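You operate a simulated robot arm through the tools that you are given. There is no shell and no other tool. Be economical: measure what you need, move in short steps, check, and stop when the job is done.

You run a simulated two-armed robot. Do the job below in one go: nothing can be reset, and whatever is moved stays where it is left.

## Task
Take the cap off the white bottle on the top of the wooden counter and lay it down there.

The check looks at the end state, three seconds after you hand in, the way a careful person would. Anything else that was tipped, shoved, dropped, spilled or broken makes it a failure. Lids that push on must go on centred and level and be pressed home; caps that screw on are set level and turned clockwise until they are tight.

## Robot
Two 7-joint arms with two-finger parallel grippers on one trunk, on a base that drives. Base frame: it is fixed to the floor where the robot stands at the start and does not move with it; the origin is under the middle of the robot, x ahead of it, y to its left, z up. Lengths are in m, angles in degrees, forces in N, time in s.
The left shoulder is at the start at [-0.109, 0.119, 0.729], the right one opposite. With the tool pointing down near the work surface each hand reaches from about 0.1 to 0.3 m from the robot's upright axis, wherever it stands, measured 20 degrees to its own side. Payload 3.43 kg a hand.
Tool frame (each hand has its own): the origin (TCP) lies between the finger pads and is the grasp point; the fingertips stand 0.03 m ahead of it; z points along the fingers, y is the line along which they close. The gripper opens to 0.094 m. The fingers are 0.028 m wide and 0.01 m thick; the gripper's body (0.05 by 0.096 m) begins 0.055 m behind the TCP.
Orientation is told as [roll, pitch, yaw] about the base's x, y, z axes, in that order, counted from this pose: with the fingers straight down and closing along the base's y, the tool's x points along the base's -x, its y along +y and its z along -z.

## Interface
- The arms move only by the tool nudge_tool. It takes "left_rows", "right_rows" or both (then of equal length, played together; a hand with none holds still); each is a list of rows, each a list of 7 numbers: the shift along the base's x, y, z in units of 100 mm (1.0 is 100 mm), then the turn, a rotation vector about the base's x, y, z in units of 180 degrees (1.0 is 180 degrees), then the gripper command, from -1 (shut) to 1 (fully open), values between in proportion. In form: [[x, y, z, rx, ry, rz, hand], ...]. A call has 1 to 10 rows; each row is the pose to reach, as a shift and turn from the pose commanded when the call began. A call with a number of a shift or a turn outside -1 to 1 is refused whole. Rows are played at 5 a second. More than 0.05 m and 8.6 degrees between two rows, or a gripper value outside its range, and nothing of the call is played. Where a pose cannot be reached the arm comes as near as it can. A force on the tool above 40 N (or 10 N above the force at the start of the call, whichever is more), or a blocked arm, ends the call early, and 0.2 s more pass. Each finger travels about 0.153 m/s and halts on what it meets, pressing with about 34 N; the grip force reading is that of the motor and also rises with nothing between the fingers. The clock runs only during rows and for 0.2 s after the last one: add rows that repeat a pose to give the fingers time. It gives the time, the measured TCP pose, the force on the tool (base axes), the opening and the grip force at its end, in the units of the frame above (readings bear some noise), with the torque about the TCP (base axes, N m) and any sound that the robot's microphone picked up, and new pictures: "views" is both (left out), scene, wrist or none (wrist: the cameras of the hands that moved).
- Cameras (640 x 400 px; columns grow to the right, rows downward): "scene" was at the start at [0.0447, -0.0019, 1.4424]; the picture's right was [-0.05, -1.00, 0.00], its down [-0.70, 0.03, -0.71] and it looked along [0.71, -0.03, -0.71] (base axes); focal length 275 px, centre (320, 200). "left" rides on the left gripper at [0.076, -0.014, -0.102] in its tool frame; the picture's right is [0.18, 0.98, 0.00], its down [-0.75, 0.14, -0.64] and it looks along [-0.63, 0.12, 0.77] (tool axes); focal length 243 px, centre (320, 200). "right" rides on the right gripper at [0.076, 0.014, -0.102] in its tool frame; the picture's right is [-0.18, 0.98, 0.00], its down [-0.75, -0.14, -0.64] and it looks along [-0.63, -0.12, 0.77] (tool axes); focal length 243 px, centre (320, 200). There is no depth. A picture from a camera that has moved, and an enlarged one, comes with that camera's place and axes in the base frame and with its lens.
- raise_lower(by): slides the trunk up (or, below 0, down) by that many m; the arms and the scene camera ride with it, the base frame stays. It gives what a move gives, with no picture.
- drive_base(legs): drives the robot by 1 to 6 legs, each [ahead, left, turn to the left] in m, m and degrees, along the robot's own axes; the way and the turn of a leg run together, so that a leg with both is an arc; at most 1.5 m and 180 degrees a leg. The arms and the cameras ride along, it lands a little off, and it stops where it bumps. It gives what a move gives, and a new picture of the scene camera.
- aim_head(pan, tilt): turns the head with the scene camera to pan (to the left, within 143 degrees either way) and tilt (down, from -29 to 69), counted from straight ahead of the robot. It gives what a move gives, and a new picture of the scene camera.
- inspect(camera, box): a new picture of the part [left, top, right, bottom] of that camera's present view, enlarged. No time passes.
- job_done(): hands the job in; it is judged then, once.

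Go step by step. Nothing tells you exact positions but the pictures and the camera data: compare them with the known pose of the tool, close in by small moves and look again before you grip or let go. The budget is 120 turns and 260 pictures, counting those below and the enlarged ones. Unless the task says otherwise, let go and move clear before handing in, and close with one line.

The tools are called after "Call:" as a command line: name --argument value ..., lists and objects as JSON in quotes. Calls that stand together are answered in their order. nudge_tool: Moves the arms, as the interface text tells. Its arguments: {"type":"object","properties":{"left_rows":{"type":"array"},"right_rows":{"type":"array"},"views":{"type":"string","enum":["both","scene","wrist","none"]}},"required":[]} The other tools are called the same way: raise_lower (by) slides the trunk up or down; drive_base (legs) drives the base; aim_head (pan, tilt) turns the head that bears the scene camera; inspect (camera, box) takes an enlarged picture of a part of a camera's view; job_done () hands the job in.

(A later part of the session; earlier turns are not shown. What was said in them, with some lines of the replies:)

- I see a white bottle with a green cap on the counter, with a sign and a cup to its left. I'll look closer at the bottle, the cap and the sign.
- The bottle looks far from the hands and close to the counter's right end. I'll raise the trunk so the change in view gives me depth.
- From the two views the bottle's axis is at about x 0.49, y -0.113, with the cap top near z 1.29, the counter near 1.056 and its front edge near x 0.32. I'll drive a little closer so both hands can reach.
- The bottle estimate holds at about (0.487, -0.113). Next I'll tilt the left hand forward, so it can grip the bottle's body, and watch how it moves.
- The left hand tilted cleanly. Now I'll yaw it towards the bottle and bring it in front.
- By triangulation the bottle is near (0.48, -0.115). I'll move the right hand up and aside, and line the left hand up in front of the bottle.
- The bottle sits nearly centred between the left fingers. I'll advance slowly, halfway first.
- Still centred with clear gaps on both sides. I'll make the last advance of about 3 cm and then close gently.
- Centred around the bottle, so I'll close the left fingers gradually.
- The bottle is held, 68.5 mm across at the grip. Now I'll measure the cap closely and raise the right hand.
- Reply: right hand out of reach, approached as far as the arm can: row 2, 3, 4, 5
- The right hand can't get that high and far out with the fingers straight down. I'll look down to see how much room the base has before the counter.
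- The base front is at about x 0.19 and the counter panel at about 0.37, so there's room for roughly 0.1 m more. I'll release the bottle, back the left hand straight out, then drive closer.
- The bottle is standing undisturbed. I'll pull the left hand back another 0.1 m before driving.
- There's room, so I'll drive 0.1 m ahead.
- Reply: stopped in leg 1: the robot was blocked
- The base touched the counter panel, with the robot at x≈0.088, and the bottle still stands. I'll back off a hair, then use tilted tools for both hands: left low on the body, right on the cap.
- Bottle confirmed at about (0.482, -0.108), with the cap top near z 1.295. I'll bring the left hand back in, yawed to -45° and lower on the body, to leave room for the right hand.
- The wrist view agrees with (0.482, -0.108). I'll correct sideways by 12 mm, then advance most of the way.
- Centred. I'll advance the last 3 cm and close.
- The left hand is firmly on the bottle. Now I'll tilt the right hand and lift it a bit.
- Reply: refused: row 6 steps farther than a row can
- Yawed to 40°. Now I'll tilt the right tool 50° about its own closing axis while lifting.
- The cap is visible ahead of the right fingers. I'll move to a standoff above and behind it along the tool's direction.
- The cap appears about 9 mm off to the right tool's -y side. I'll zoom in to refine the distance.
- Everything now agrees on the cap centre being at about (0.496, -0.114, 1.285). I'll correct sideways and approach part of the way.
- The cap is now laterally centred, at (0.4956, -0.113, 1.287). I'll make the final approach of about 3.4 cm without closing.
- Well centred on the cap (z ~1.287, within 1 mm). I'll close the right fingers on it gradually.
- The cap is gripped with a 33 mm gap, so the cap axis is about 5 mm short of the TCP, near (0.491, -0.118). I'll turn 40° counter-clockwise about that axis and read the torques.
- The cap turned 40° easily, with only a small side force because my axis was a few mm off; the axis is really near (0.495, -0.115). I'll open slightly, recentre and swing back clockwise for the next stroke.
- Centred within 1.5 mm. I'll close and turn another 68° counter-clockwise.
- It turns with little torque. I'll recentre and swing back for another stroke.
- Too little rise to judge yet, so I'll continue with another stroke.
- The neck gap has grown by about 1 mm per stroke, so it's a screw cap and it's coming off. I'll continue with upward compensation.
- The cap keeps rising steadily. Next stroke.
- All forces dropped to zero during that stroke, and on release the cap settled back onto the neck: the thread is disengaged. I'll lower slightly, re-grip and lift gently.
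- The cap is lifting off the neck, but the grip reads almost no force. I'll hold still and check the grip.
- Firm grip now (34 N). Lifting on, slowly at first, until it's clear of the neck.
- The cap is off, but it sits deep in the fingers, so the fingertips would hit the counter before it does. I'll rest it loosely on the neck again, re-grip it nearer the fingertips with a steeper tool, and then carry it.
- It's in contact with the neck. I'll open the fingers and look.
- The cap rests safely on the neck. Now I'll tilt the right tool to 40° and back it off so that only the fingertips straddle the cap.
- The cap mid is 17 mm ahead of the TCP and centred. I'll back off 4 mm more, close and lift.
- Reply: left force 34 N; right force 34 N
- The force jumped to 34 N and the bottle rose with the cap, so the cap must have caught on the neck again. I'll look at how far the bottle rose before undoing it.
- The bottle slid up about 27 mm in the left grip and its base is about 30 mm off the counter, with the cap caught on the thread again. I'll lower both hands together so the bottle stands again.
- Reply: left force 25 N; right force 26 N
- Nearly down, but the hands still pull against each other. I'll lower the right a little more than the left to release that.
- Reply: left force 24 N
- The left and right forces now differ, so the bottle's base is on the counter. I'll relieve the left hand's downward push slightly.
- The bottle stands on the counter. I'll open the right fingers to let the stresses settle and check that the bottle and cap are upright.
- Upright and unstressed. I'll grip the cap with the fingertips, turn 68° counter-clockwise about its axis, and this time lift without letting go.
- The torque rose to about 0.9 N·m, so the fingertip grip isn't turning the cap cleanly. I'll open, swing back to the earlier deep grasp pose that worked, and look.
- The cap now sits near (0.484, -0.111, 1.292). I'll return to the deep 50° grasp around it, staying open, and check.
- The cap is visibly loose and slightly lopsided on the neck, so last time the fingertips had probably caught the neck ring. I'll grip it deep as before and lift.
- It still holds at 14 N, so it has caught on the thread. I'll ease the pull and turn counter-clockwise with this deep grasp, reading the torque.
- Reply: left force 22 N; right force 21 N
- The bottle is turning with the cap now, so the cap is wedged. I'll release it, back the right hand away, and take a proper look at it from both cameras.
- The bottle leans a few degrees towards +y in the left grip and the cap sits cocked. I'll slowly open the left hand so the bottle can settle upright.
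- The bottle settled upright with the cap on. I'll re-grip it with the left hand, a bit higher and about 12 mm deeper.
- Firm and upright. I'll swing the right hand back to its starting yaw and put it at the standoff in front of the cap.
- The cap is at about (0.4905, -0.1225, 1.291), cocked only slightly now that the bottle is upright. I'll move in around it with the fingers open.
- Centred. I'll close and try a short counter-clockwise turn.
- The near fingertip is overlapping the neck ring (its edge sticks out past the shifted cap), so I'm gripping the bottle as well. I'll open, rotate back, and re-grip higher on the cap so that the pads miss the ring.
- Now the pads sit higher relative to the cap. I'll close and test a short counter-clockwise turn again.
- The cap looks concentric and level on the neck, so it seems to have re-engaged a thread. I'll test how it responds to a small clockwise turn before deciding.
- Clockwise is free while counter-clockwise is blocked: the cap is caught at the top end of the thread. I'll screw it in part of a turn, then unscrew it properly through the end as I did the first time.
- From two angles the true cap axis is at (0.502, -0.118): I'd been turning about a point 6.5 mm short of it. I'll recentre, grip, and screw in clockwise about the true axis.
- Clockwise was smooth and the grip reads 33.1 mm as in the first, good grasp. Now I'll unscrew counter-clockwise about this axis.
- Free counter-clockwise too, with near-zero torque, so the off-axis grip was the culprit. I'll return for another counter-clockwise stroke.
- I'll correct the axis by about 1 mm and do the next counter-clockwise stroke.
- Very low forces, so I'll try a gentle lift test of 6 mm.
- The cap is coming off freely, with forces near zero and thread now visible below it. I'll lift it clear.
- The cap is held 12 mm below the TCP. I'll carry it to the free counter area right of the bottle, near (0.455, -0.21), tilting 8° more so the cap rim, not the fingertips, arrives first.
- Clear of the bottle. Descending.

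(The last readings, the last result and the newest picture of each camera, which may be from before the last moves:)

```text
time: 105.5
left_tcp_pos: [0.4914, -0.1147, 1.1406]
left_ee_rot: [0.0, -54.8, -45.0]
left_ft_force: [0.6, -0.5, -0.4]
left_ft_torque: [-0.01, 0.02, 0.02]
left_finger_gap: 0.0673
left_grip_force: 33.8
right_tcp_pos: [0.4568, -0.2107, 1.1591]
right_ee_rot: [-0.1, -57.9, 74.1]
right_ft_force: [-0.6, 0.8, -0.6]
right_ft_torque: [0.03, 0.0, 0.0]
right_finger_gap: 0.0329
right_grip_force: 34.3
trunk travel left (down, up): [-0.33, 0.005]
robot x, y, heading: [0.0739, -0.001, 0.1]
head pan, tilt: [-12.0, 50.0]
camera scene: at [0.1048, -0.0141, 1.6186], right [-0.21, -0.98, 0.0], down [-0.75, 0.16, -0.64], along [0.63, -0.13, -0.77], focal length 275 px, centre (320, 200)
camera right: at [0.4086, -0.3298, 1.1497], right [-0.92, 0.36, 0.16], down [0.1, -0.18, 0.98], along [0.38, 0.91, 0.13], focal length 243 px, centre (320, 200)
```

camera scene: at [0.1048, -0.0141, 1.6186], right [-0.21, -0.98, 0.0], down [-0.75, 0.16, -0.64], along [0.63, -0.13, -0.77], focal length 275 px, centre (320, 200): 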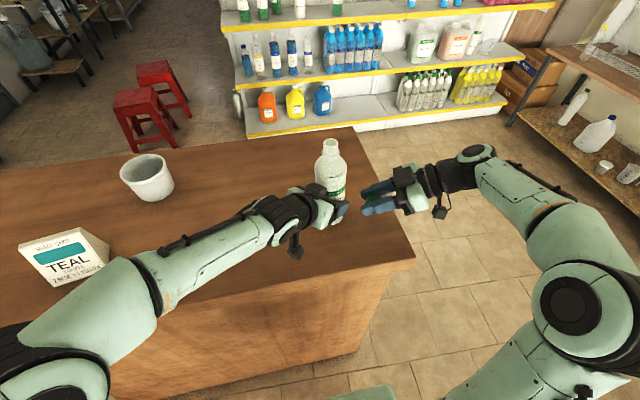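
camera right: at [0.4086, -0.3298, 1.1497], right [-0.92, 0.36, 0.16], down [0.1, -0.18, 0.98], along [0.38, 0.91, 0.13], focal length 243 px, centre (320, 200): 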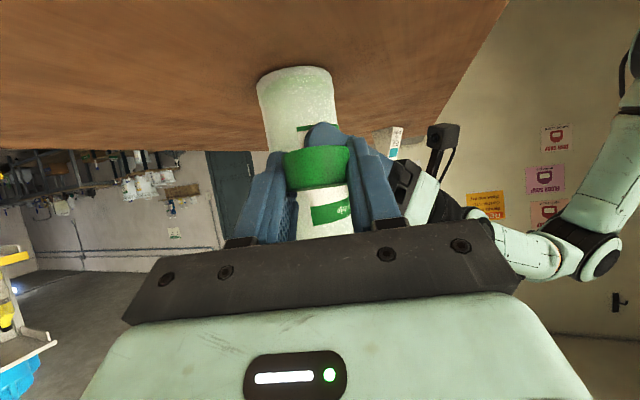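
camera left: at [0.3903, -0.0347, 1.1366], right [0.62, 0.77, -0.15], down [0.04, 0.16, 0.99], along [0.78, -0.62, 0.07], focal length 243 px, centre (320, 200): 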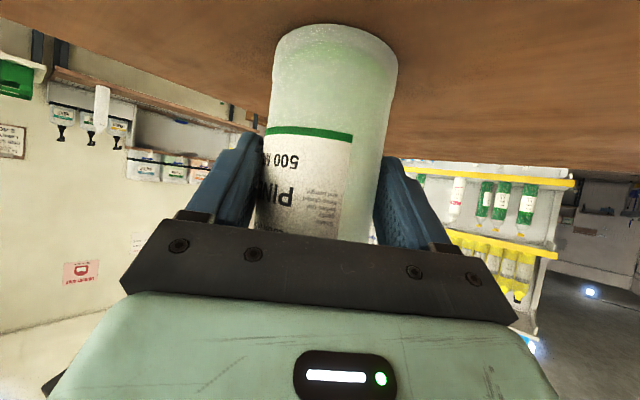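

The cap is well inside the counter edge. I'll descend further and then creep down to contact.

Call:
nudge_tool --right_rows '[[0, 0, -0.2, 0, 0, 0, -1], [0, 0, -0.4, 0, 0, 0, -1], [0, 0, -0.55, 0, 0, 0, -1], [0, 0, -0.6, 0, 0, 0, -1]]' --views "both"

```text
time: 106.5
left_tcp_pos: [0.4919, -0.114, 1.1415]
left_ee_rot: [0.0, -54.8, -44.9]
left_ft_force: [-0.1, 0.1, -0.7]
left_ft_torque: [0.03, -0.02, 0.0]
left_finger_gap: 0.067
left_grip_force: 34.5
right_tcp_pos: [0.457, -0.2121, 1.1004]
right_ee_rot: [0.1, -57.9, 74.1]
right_ft_force: [0.7, -0.3, -0.6]
right_ft_torque: [-0.01, 0.01, 0.02]
right_finger_gap: 0.0334
right_grip_force: 33.5
trunk travel left (down, up): [-0.33, 0.005]
robot x, y, heading: [0.0731, -0.0011, 0.2]
head pan, tilt: [-12.0, 50.0]
camera scene: at [0.1048, -0.014, 1.6186], right [-0.21, -0.98, 0.0], down [-0.75, 0.16, -0.64], along [0.63, -0.13, -0.77], focal length 275 px, centre (320, 200)
camera right: at [0.4079, -0.3301, 1.0904], right [-0.92, 0.36, 0.16], down [0.1, -0.18, 0.98], along [0.38, 0.91, 0.13], focal length 243 px, centre (320, 200)
```

scene: 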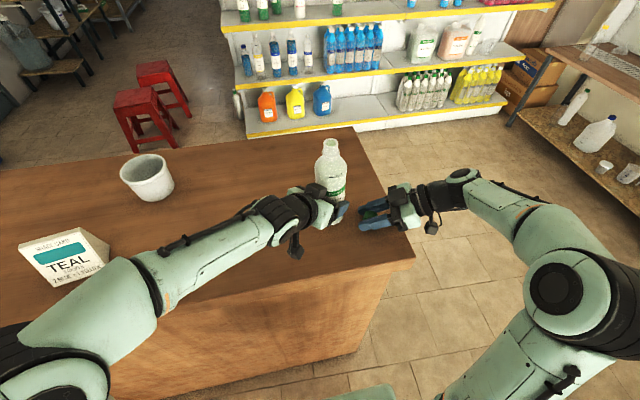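
right: 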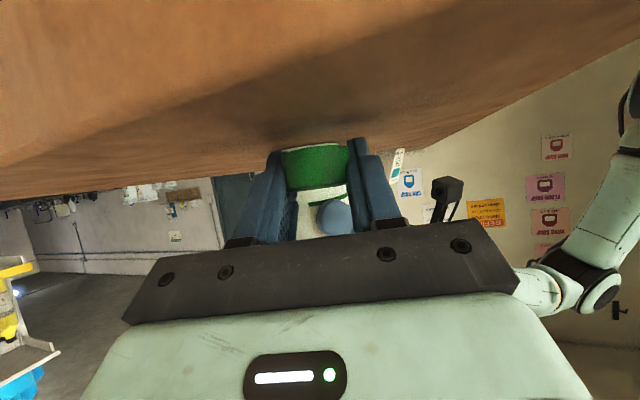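

I'll creep down in millimetre steps, reading the force.

Call:
nudge_tool --right_rows '[[0, 0, -0.04, 0, 0, 0, -1], [0, 0, -0.08, 0, 0, 0, -1], [0, 0, -0.1, 0, 0, 0, -1]]' --views "none"

Call:
nudge_tool --right_rows '[[0, 0, -0.015, 0, 0, 0, -1], [0, 0, -0.03, 0, 0, 0, -1]]' --views "wrist"

```text
time: 107.3
left_tcp_pos: [0.49, -0.1152, 1.1391]
left_ee_rot: [0.0, -54.8, -45.1]
left_ft_force: [-1.5, -0.7, -0.4]
left_ft_torque: [-0.01, 0.04, -0.03]
left_finger_gap: 0.0668
left_grip_force: 34.4
right_tcp_pos: [0.4568, -0.211, 1.0978]
right_ee_rot: [-0.9, -58.5, 74.9]
right_ft_force: [-4.1, -2.8, 11.1]
right_ft_torque: [0.17, 0.27, 0.26]
right_finger_gap: 0.0331
right_grip_force: 34.4
trunk travel left (down, up): [-0.33, 0.005]
robot x, y, heading: [0.0733, 0.0007, -0.0]
head pan, tilt: [-12.0, 50.0]
stopped in row 3 (right hand): the force on the tool passed its limit at 43 N (the readings are from after the stop); the commanded pose is now the measured one
```

```text
time: 108.1
left_tcp_pos: [0.4899, -0.1151, 1.1414]
left_ee_rot: [0.0, -54.8, -45.1]
left_ft_force: [-0.5, 0.1, 0.4]
left_ft_torque: [0.02, 0.0, 0.01]
left_finger_gap: 0.0668
left_grip_force: 33.9
right_tcp_pos: [0.4563, -0.2107, 1.0965]
right_ee_rot: [-1.5, -58.9, 75.3]
right_ft_force: [-4.1, -2.7, 11.5]
right_ft_torque: [0.2, 0.29, 0.25]
right_finger_gap: 0.0335
right_grip_force: 33.8
trunk travel left (down, up): [-0.33, 0.005]
robot x, y, heading: [0.0758, 0.0002, -0.1]
head pan, tilt: [-12.0, 50.0]
stopped in row 2 (right hand): the force on the tool passed its limit at 41 N (the readings are from after the stop); the commanded pose is now the measured one
camera right: at [0.4084, -0.3297, 1.0854], right [-0.92, 0.36, 0.14], down [0.08, -0.19, 0.98], along [0.38, 0.91, 0.15], focal length 243 px, centre (320, 200)
```

right: 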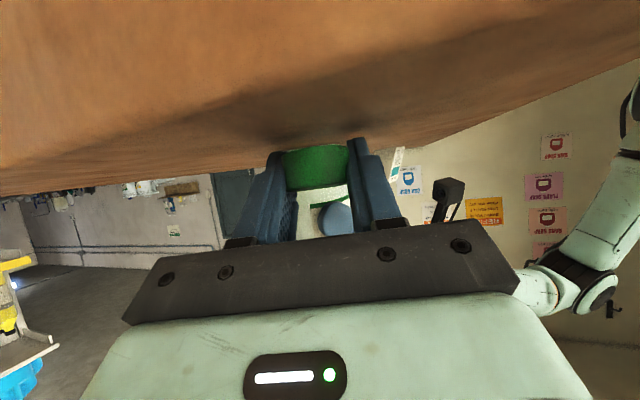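

Contact at TCP z ≈1.097; that puts the counter at about 1.070, which fits the left hand's earlier touch. I'll look closely at the cap and fingertips.

Call:
inspect --camera "right" --box '[240, 100, 400, 220]'

Call:
inspect --camera "scene" --box '[330, 160, 450, 260]'

```text
3.33 times, centred on (320, 160) of right
camera zoom: at [0.4084, -0.3297, 1.0854], right [-0.92, 0.36, 0.14], down [0.08, -0.19, 0.98], along [0.38, 0.91, 0.15], focal length 809 px, centre (320, 333)
```

zoom: 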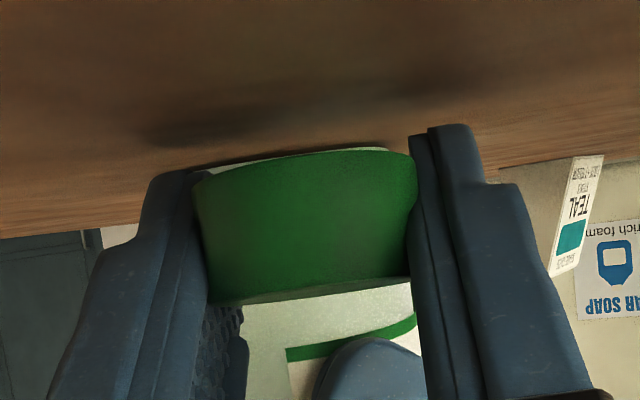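

```text
4.00 times, centred on (390, 210) of scene
camera zoom: at [0.1032, -0.0145, 1.6184], right [-0.21, -0.98, 0.0], down [-0.75, 0.16, -0.64], along [0.63, -0.13, -0.77], focal length 1102 px, centre (40, 160)
```

zoom: 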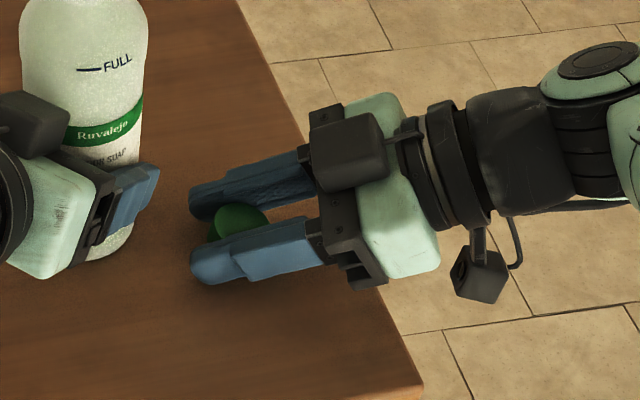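

The cap and fingertips are right at the wood. I'll unload slightly and open the fingers slowly.

Call:
nudge_tool --right_rows '[[0, 0, 0.015, 0, 0, 0, -1], [0, 0, 0.015, 0, 0, 0, -0.28], [0, 0, 0.015, 0, 0, 0, -0.22], [0, 0, 0.015, 0, 0, 0, -0.15], [0, 0, 0.015, 0, 0, 0, 0.0], [0, 0, 0.015, 0, 0, 0, 0.15], [0, 0, 0.015, 0, 0, 0, 0.15]]' --views "wrist"

Call:
inspect --camera "scene" --box '[330, 160, 450, 260]'

```text
time: 109.7
left_tcp_pos: [0.4916, -0.1149, 1.1403]
left_ee_rot: [0.0, -54.8, -44.9]
left_ft_force: [-0.7, 0.5, 2.0]
left_ft_torque: [0.05, -0.06, 0.03]
left_finger_gap: 0.0668
left_grip_force: 34.4
right_tcp_pos: [0.4588, -0.211, 1.0973]
right_ee_rot: [-1.3, -58.7, 75.1]
right_ft_force: [4.3, -5.5, 6.4]
right_ft_torque: [0.06, 0.03, -0.08]
right_finger_gap: 0.051
right_grip_force: 0.1
trunk travel left (down, up): [-0.33, 0.005]
robot x, y, heading: [0.0735, -0.0007, -0.2]
head pan, tilt: [-12.0, 50.0]
camera right: at [0.41, -0.3302, 1.0859], right [-0.92, 0.36, 0.15], down [0.08, -0.19, 0.98], along [0.38, 0.91, 0.14], focal length 243 px, centre (320, 200)
```

right: 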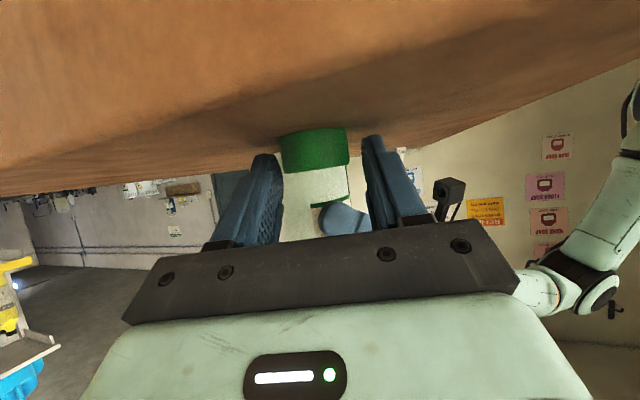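

```text
4.00 times, centred on (390, 210) of scene
camera zoom: at [0.1049, -0.0147, 1.6187], right [-0.21, -0.98, 0.0], down [-0.75, 0.16, -0.64], along [0.63, -0.13, -0.77], focal length 1102 px, centre (40, 160)
```

zoom: 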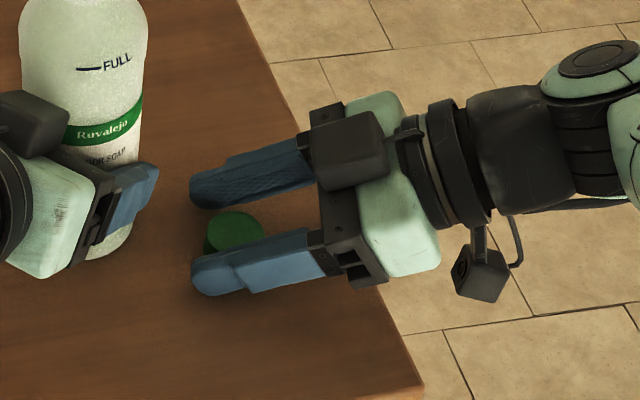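

The cap sits flat on the counter. I'll open a bit more and lift the hand straight up, away from it.

Call:
nudge_tool --right_rows '[[0, 0, 0, 0, 0, 0, 0.4], [0, 0, 0.02, 0, 0, 0, 0.6], [0, 0, 0.1, 0, 0, 0, 0.6], [0, 0, 0.25, 0, 0, 0, 0.6], [0, 0, 0.45, 0, 0, 0, 0.6], [0, 0, 0.65, 0, 0, 0, 0.6], [0, -0.1, 0.85, 0, 0, 0, 0.6], [0, -0.3, 1.0, 0, 0, 0, 0.6]]' --views "scene"

Call:
inspect --camera "scene" --box '[300, 130, 450, 260]'

```text
time: 111.5
left_tcp_pos: [0.4912, -0.1152, 1.141]
left_ee_rot: [0.0, -54.8, -45.0]
left_ft_force: [-0.6, -0.7, 1.4]
left_ft_torque: [0.04, 0.02, -0.04]
left_finger_gap: 0.067
left_grip_force: 34.4
right_tcp_pos: [0.4584, -0.2414, 1.1971]
right_ee_rot: [-1.2, -58.7, 75.0]
right_ft_force: [-0.2, 0.2, 0.1]
right_ft_torque: [-0.01, -0.01, 0.0]
right_finger_gap: 0.0751
right_grip_force: 0.0
trunk travel left (down, up): [-0.33, 0.005]
robot x, y, heading: [0.0734, -0.0036, -0.0]
head pan, tilt: [-12.0, 50.0]
camera scene: at [0.1044, -0.0145, 1.6186], right [-0.21, -0.98, 0.0], down [-0.75, 0.16, -0.64], along [0.63, -0.13, -0.77], focal length 275 px, centre (320, 200)
```

scene: 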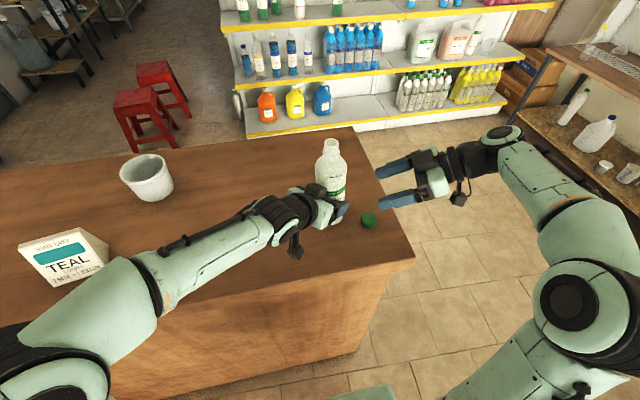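

```text
3.08 times, centred on (375, 195) of scene
camera zoom: at [0.1044, -0.0145, 1.6186], right [-0.21, -0.98, 0.0], down [-0.75, 0.16, -0.64], along [0.63, -0.13, -0.77], focal length 847 px, centre (151, 215)
```

zoom: 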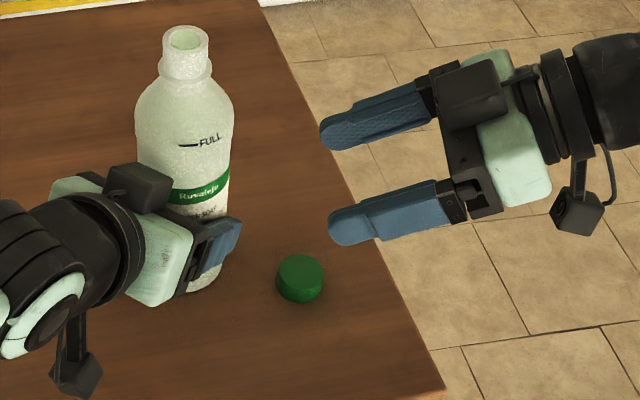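

The cap lies flat and the bottle is open. I'll move the right hand clear and slowly open the left hand.

Call:
nudge_tool --left_rows '[[0, 0, 0, 0, 0, 0, 0.41], [0, 0, 0, 0, 0, 0, 0.43], [0, 0, 0, 0, 0, 0, 0.45], [0, 0, 0, 0, 0, 0, 0.48], [0, 0, 0, 0, 0, 0, 0.52], [0, 0, 0, 0, 0, 0, 0.58], [0, 0, 0, 0, 0, 0, 0.7], [0, 0, 0, 0, 0, 0, 0.85], [0, 0, 0, 0, 0, 0, 1], [0, 0, 0, 0, 0, 0, 1]]' --right_rows '[[0, -0.1, 0, 0, 0, 0, 0.6], [0, -0.2, 0, 0, 0, 0, 0.6], [0, -0.3, 0, 0, 0, 0, 0.6], [0, -0.4, 0, 0, 0, 0, 0.6], [0, -0.5, 0, 0, 0, 0, 0.6], [0, -0.6, 0, 0, 0, 0, 0.6], [0, -0.7, 0, 0, 0, 0, 0.6], [0, -0.8, 0, 0, 0, 0, 0.6], [0, -0.8, 0, 0, 0, 0, 0.6], [0, -0.8, 0, 0, 0, 0, 0.6]]' --views "both"

```text
time: 113.7
left_tcp_pos: [0.4906, -0.1148, 1.1393]
left_ee_rot: [-0.1, -54.7, -45.0]
left_ft_force: [1.2, -0.5, -0.4]
left_ft_torque: [-0.05, -0.01, -0.04]
left_finger_gap: 0.094
left_grip_force: 0.0
right_tcp_pos: [0.4578, -0.3214, 1.197]
right_ee_rot: [-1.3, -58.6, 75.2]
right_ft_force: [0.0, -0.4, -0.2]
right_ft_torque: [-0.02, 0.03, -0.03]
right_finger_gap: 0.075
right_grip_force: 0.1
trunk travel left (down, up): [-0.33, 0.005]
robot x, y, heading: [0.0755, -0.0019, 0.0]
head pan, tilt: [-12.0, 50.0]
camera scene: at [0.1046, -0.0143, 1.6186], right [-0.21, -0.98, 0.0], down [-0.75, 0.16, -0.64], along [0.63, -0.13, -0.77], focal length 275 px, centre (320, 200)
camera right: at [0.4096, -0.4397, 1.186], right [-0.92, 0.36, 0.15], down [0.08, -0.19, 0.98], along [0.38, 0.91, 0.14], focal length 243 px, centre (320, 200)
camera left: at [0.3902, -0.035, 1.1364], right [0.62, 0.77, -0.15], down [0.04, 0.16, 0.99], along [0.78, -0.62, 0.07], focal length 243 px, centre (320, 200)
```

scene: 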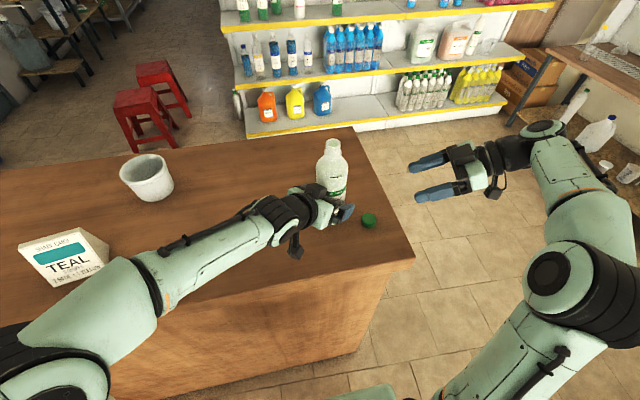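
right: 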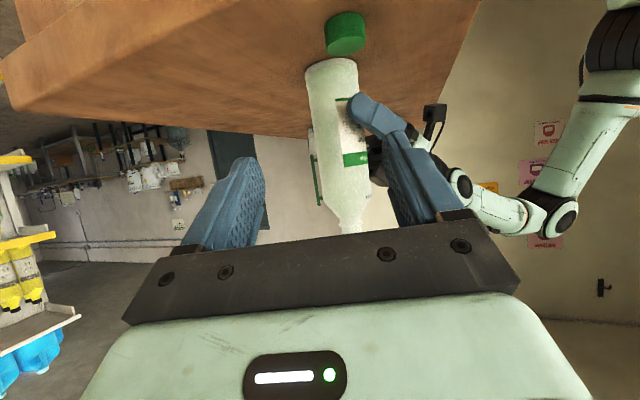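
left: 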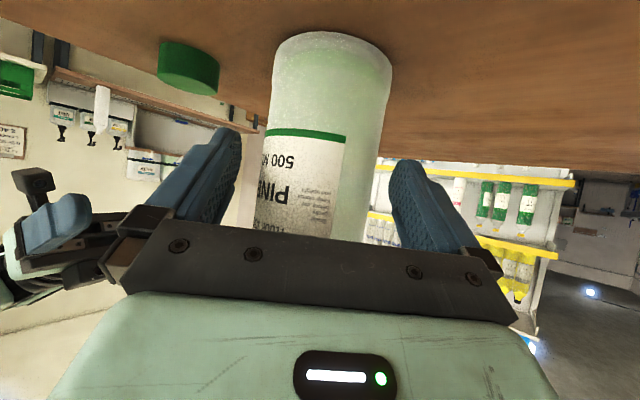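

The bottle stands on its own. I'll back the left hand straight out along its approach.

Call:
nudge_tool --left_rows '[[0.015, 0.015, 0, 0, 0, 0, 1], [-0.06, 0.09, 0.05, 0, 0, 0, 1], [-0.2, 0.23, 0.15, 0, 0, 0, 1], [-0.4, 0.43, 0.3, 0, 0, 0, 1], [-0.6, 0.63, 0.45, 0, 0, 0, 1], [-0.85, 0.85, 0.6, 0, 0, 0, 1], [-1.0, 0.95, 0.7, 0, 0, 0, 1]]' --views "scene"

Call:
inspect --camera "scene" --box '[290, 120, 420, 250]'

```text
time: 115.3
left_tcp_pos: [0.3903, -0.0204, 1.2099]
left_ee_rot: [-0.1, -54.8, -45.0]
left_ft_force: [-0.6, -1.1, -0.1]
left_ft_torque: [-0.02, -0.01, -0.03]
left_finger_gap: 0.0942
left_grip_force: 0.0
right_tcp_pos: [0.4575, -0.3204, 1.1981]
right_ee_rot: [-1.2, -58.8, 75.1]
right_ft_force: [0.2, -1.0, 0.3]
right_ft_torque: [0.01, 0.0, 0.02]
right_finger_gap: 0.0751
right_grip_force: 0.1
trunk travel left (down, up): [-0.33, 0.005]
robot x, y, heading: [0.0738, -0.0012, -0.2]
head pan, tilt: [-12.0, 50.0]
camera scene: at [0.1043, -0.0142, 1.6186], right [-0.21, -0.98, 0.0], down [-0.75, 0.16, -0.64], along [0.63, -0.13, -0.77], focal length 275 px, centre (320, 200)
```

scene: 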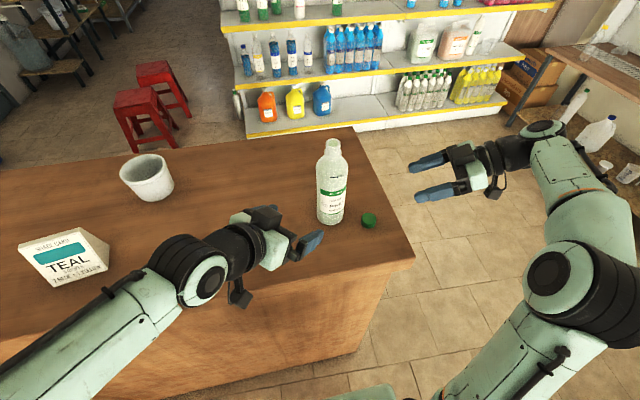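

```text
3.08 times, centred on (355, 185) of scene
camera zoom: at [0.1043, -0.0142, 1.6186], right [-0.21, -0.98, 0.0], down [-0.75, 0.16, -0.64], along [0.63, -0.13, -0.77], focal length 847 px, centre (212, 246)
```

zoom: 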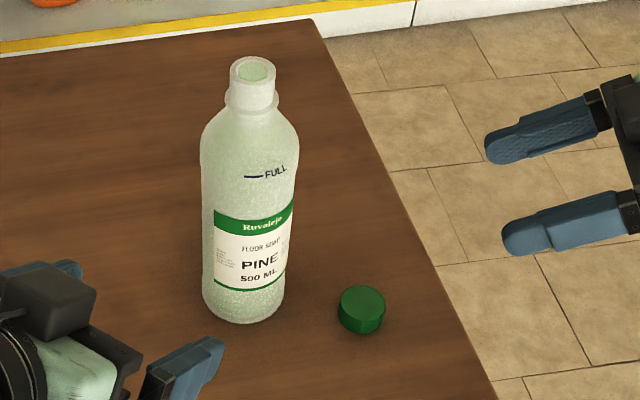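

The bottle stands upright and open, the cap lies flat on the counter beside it, both hands are clear, and the sign and cup haven't moved. I'm handing in.

Call:
job_done

```text
The job is handed in.
```

The cap is off the white bottle and lies flat on the counter to its right. The bottle is standing upright, though it was lifted about 3 cm and turned a little while I was freeing the cap.
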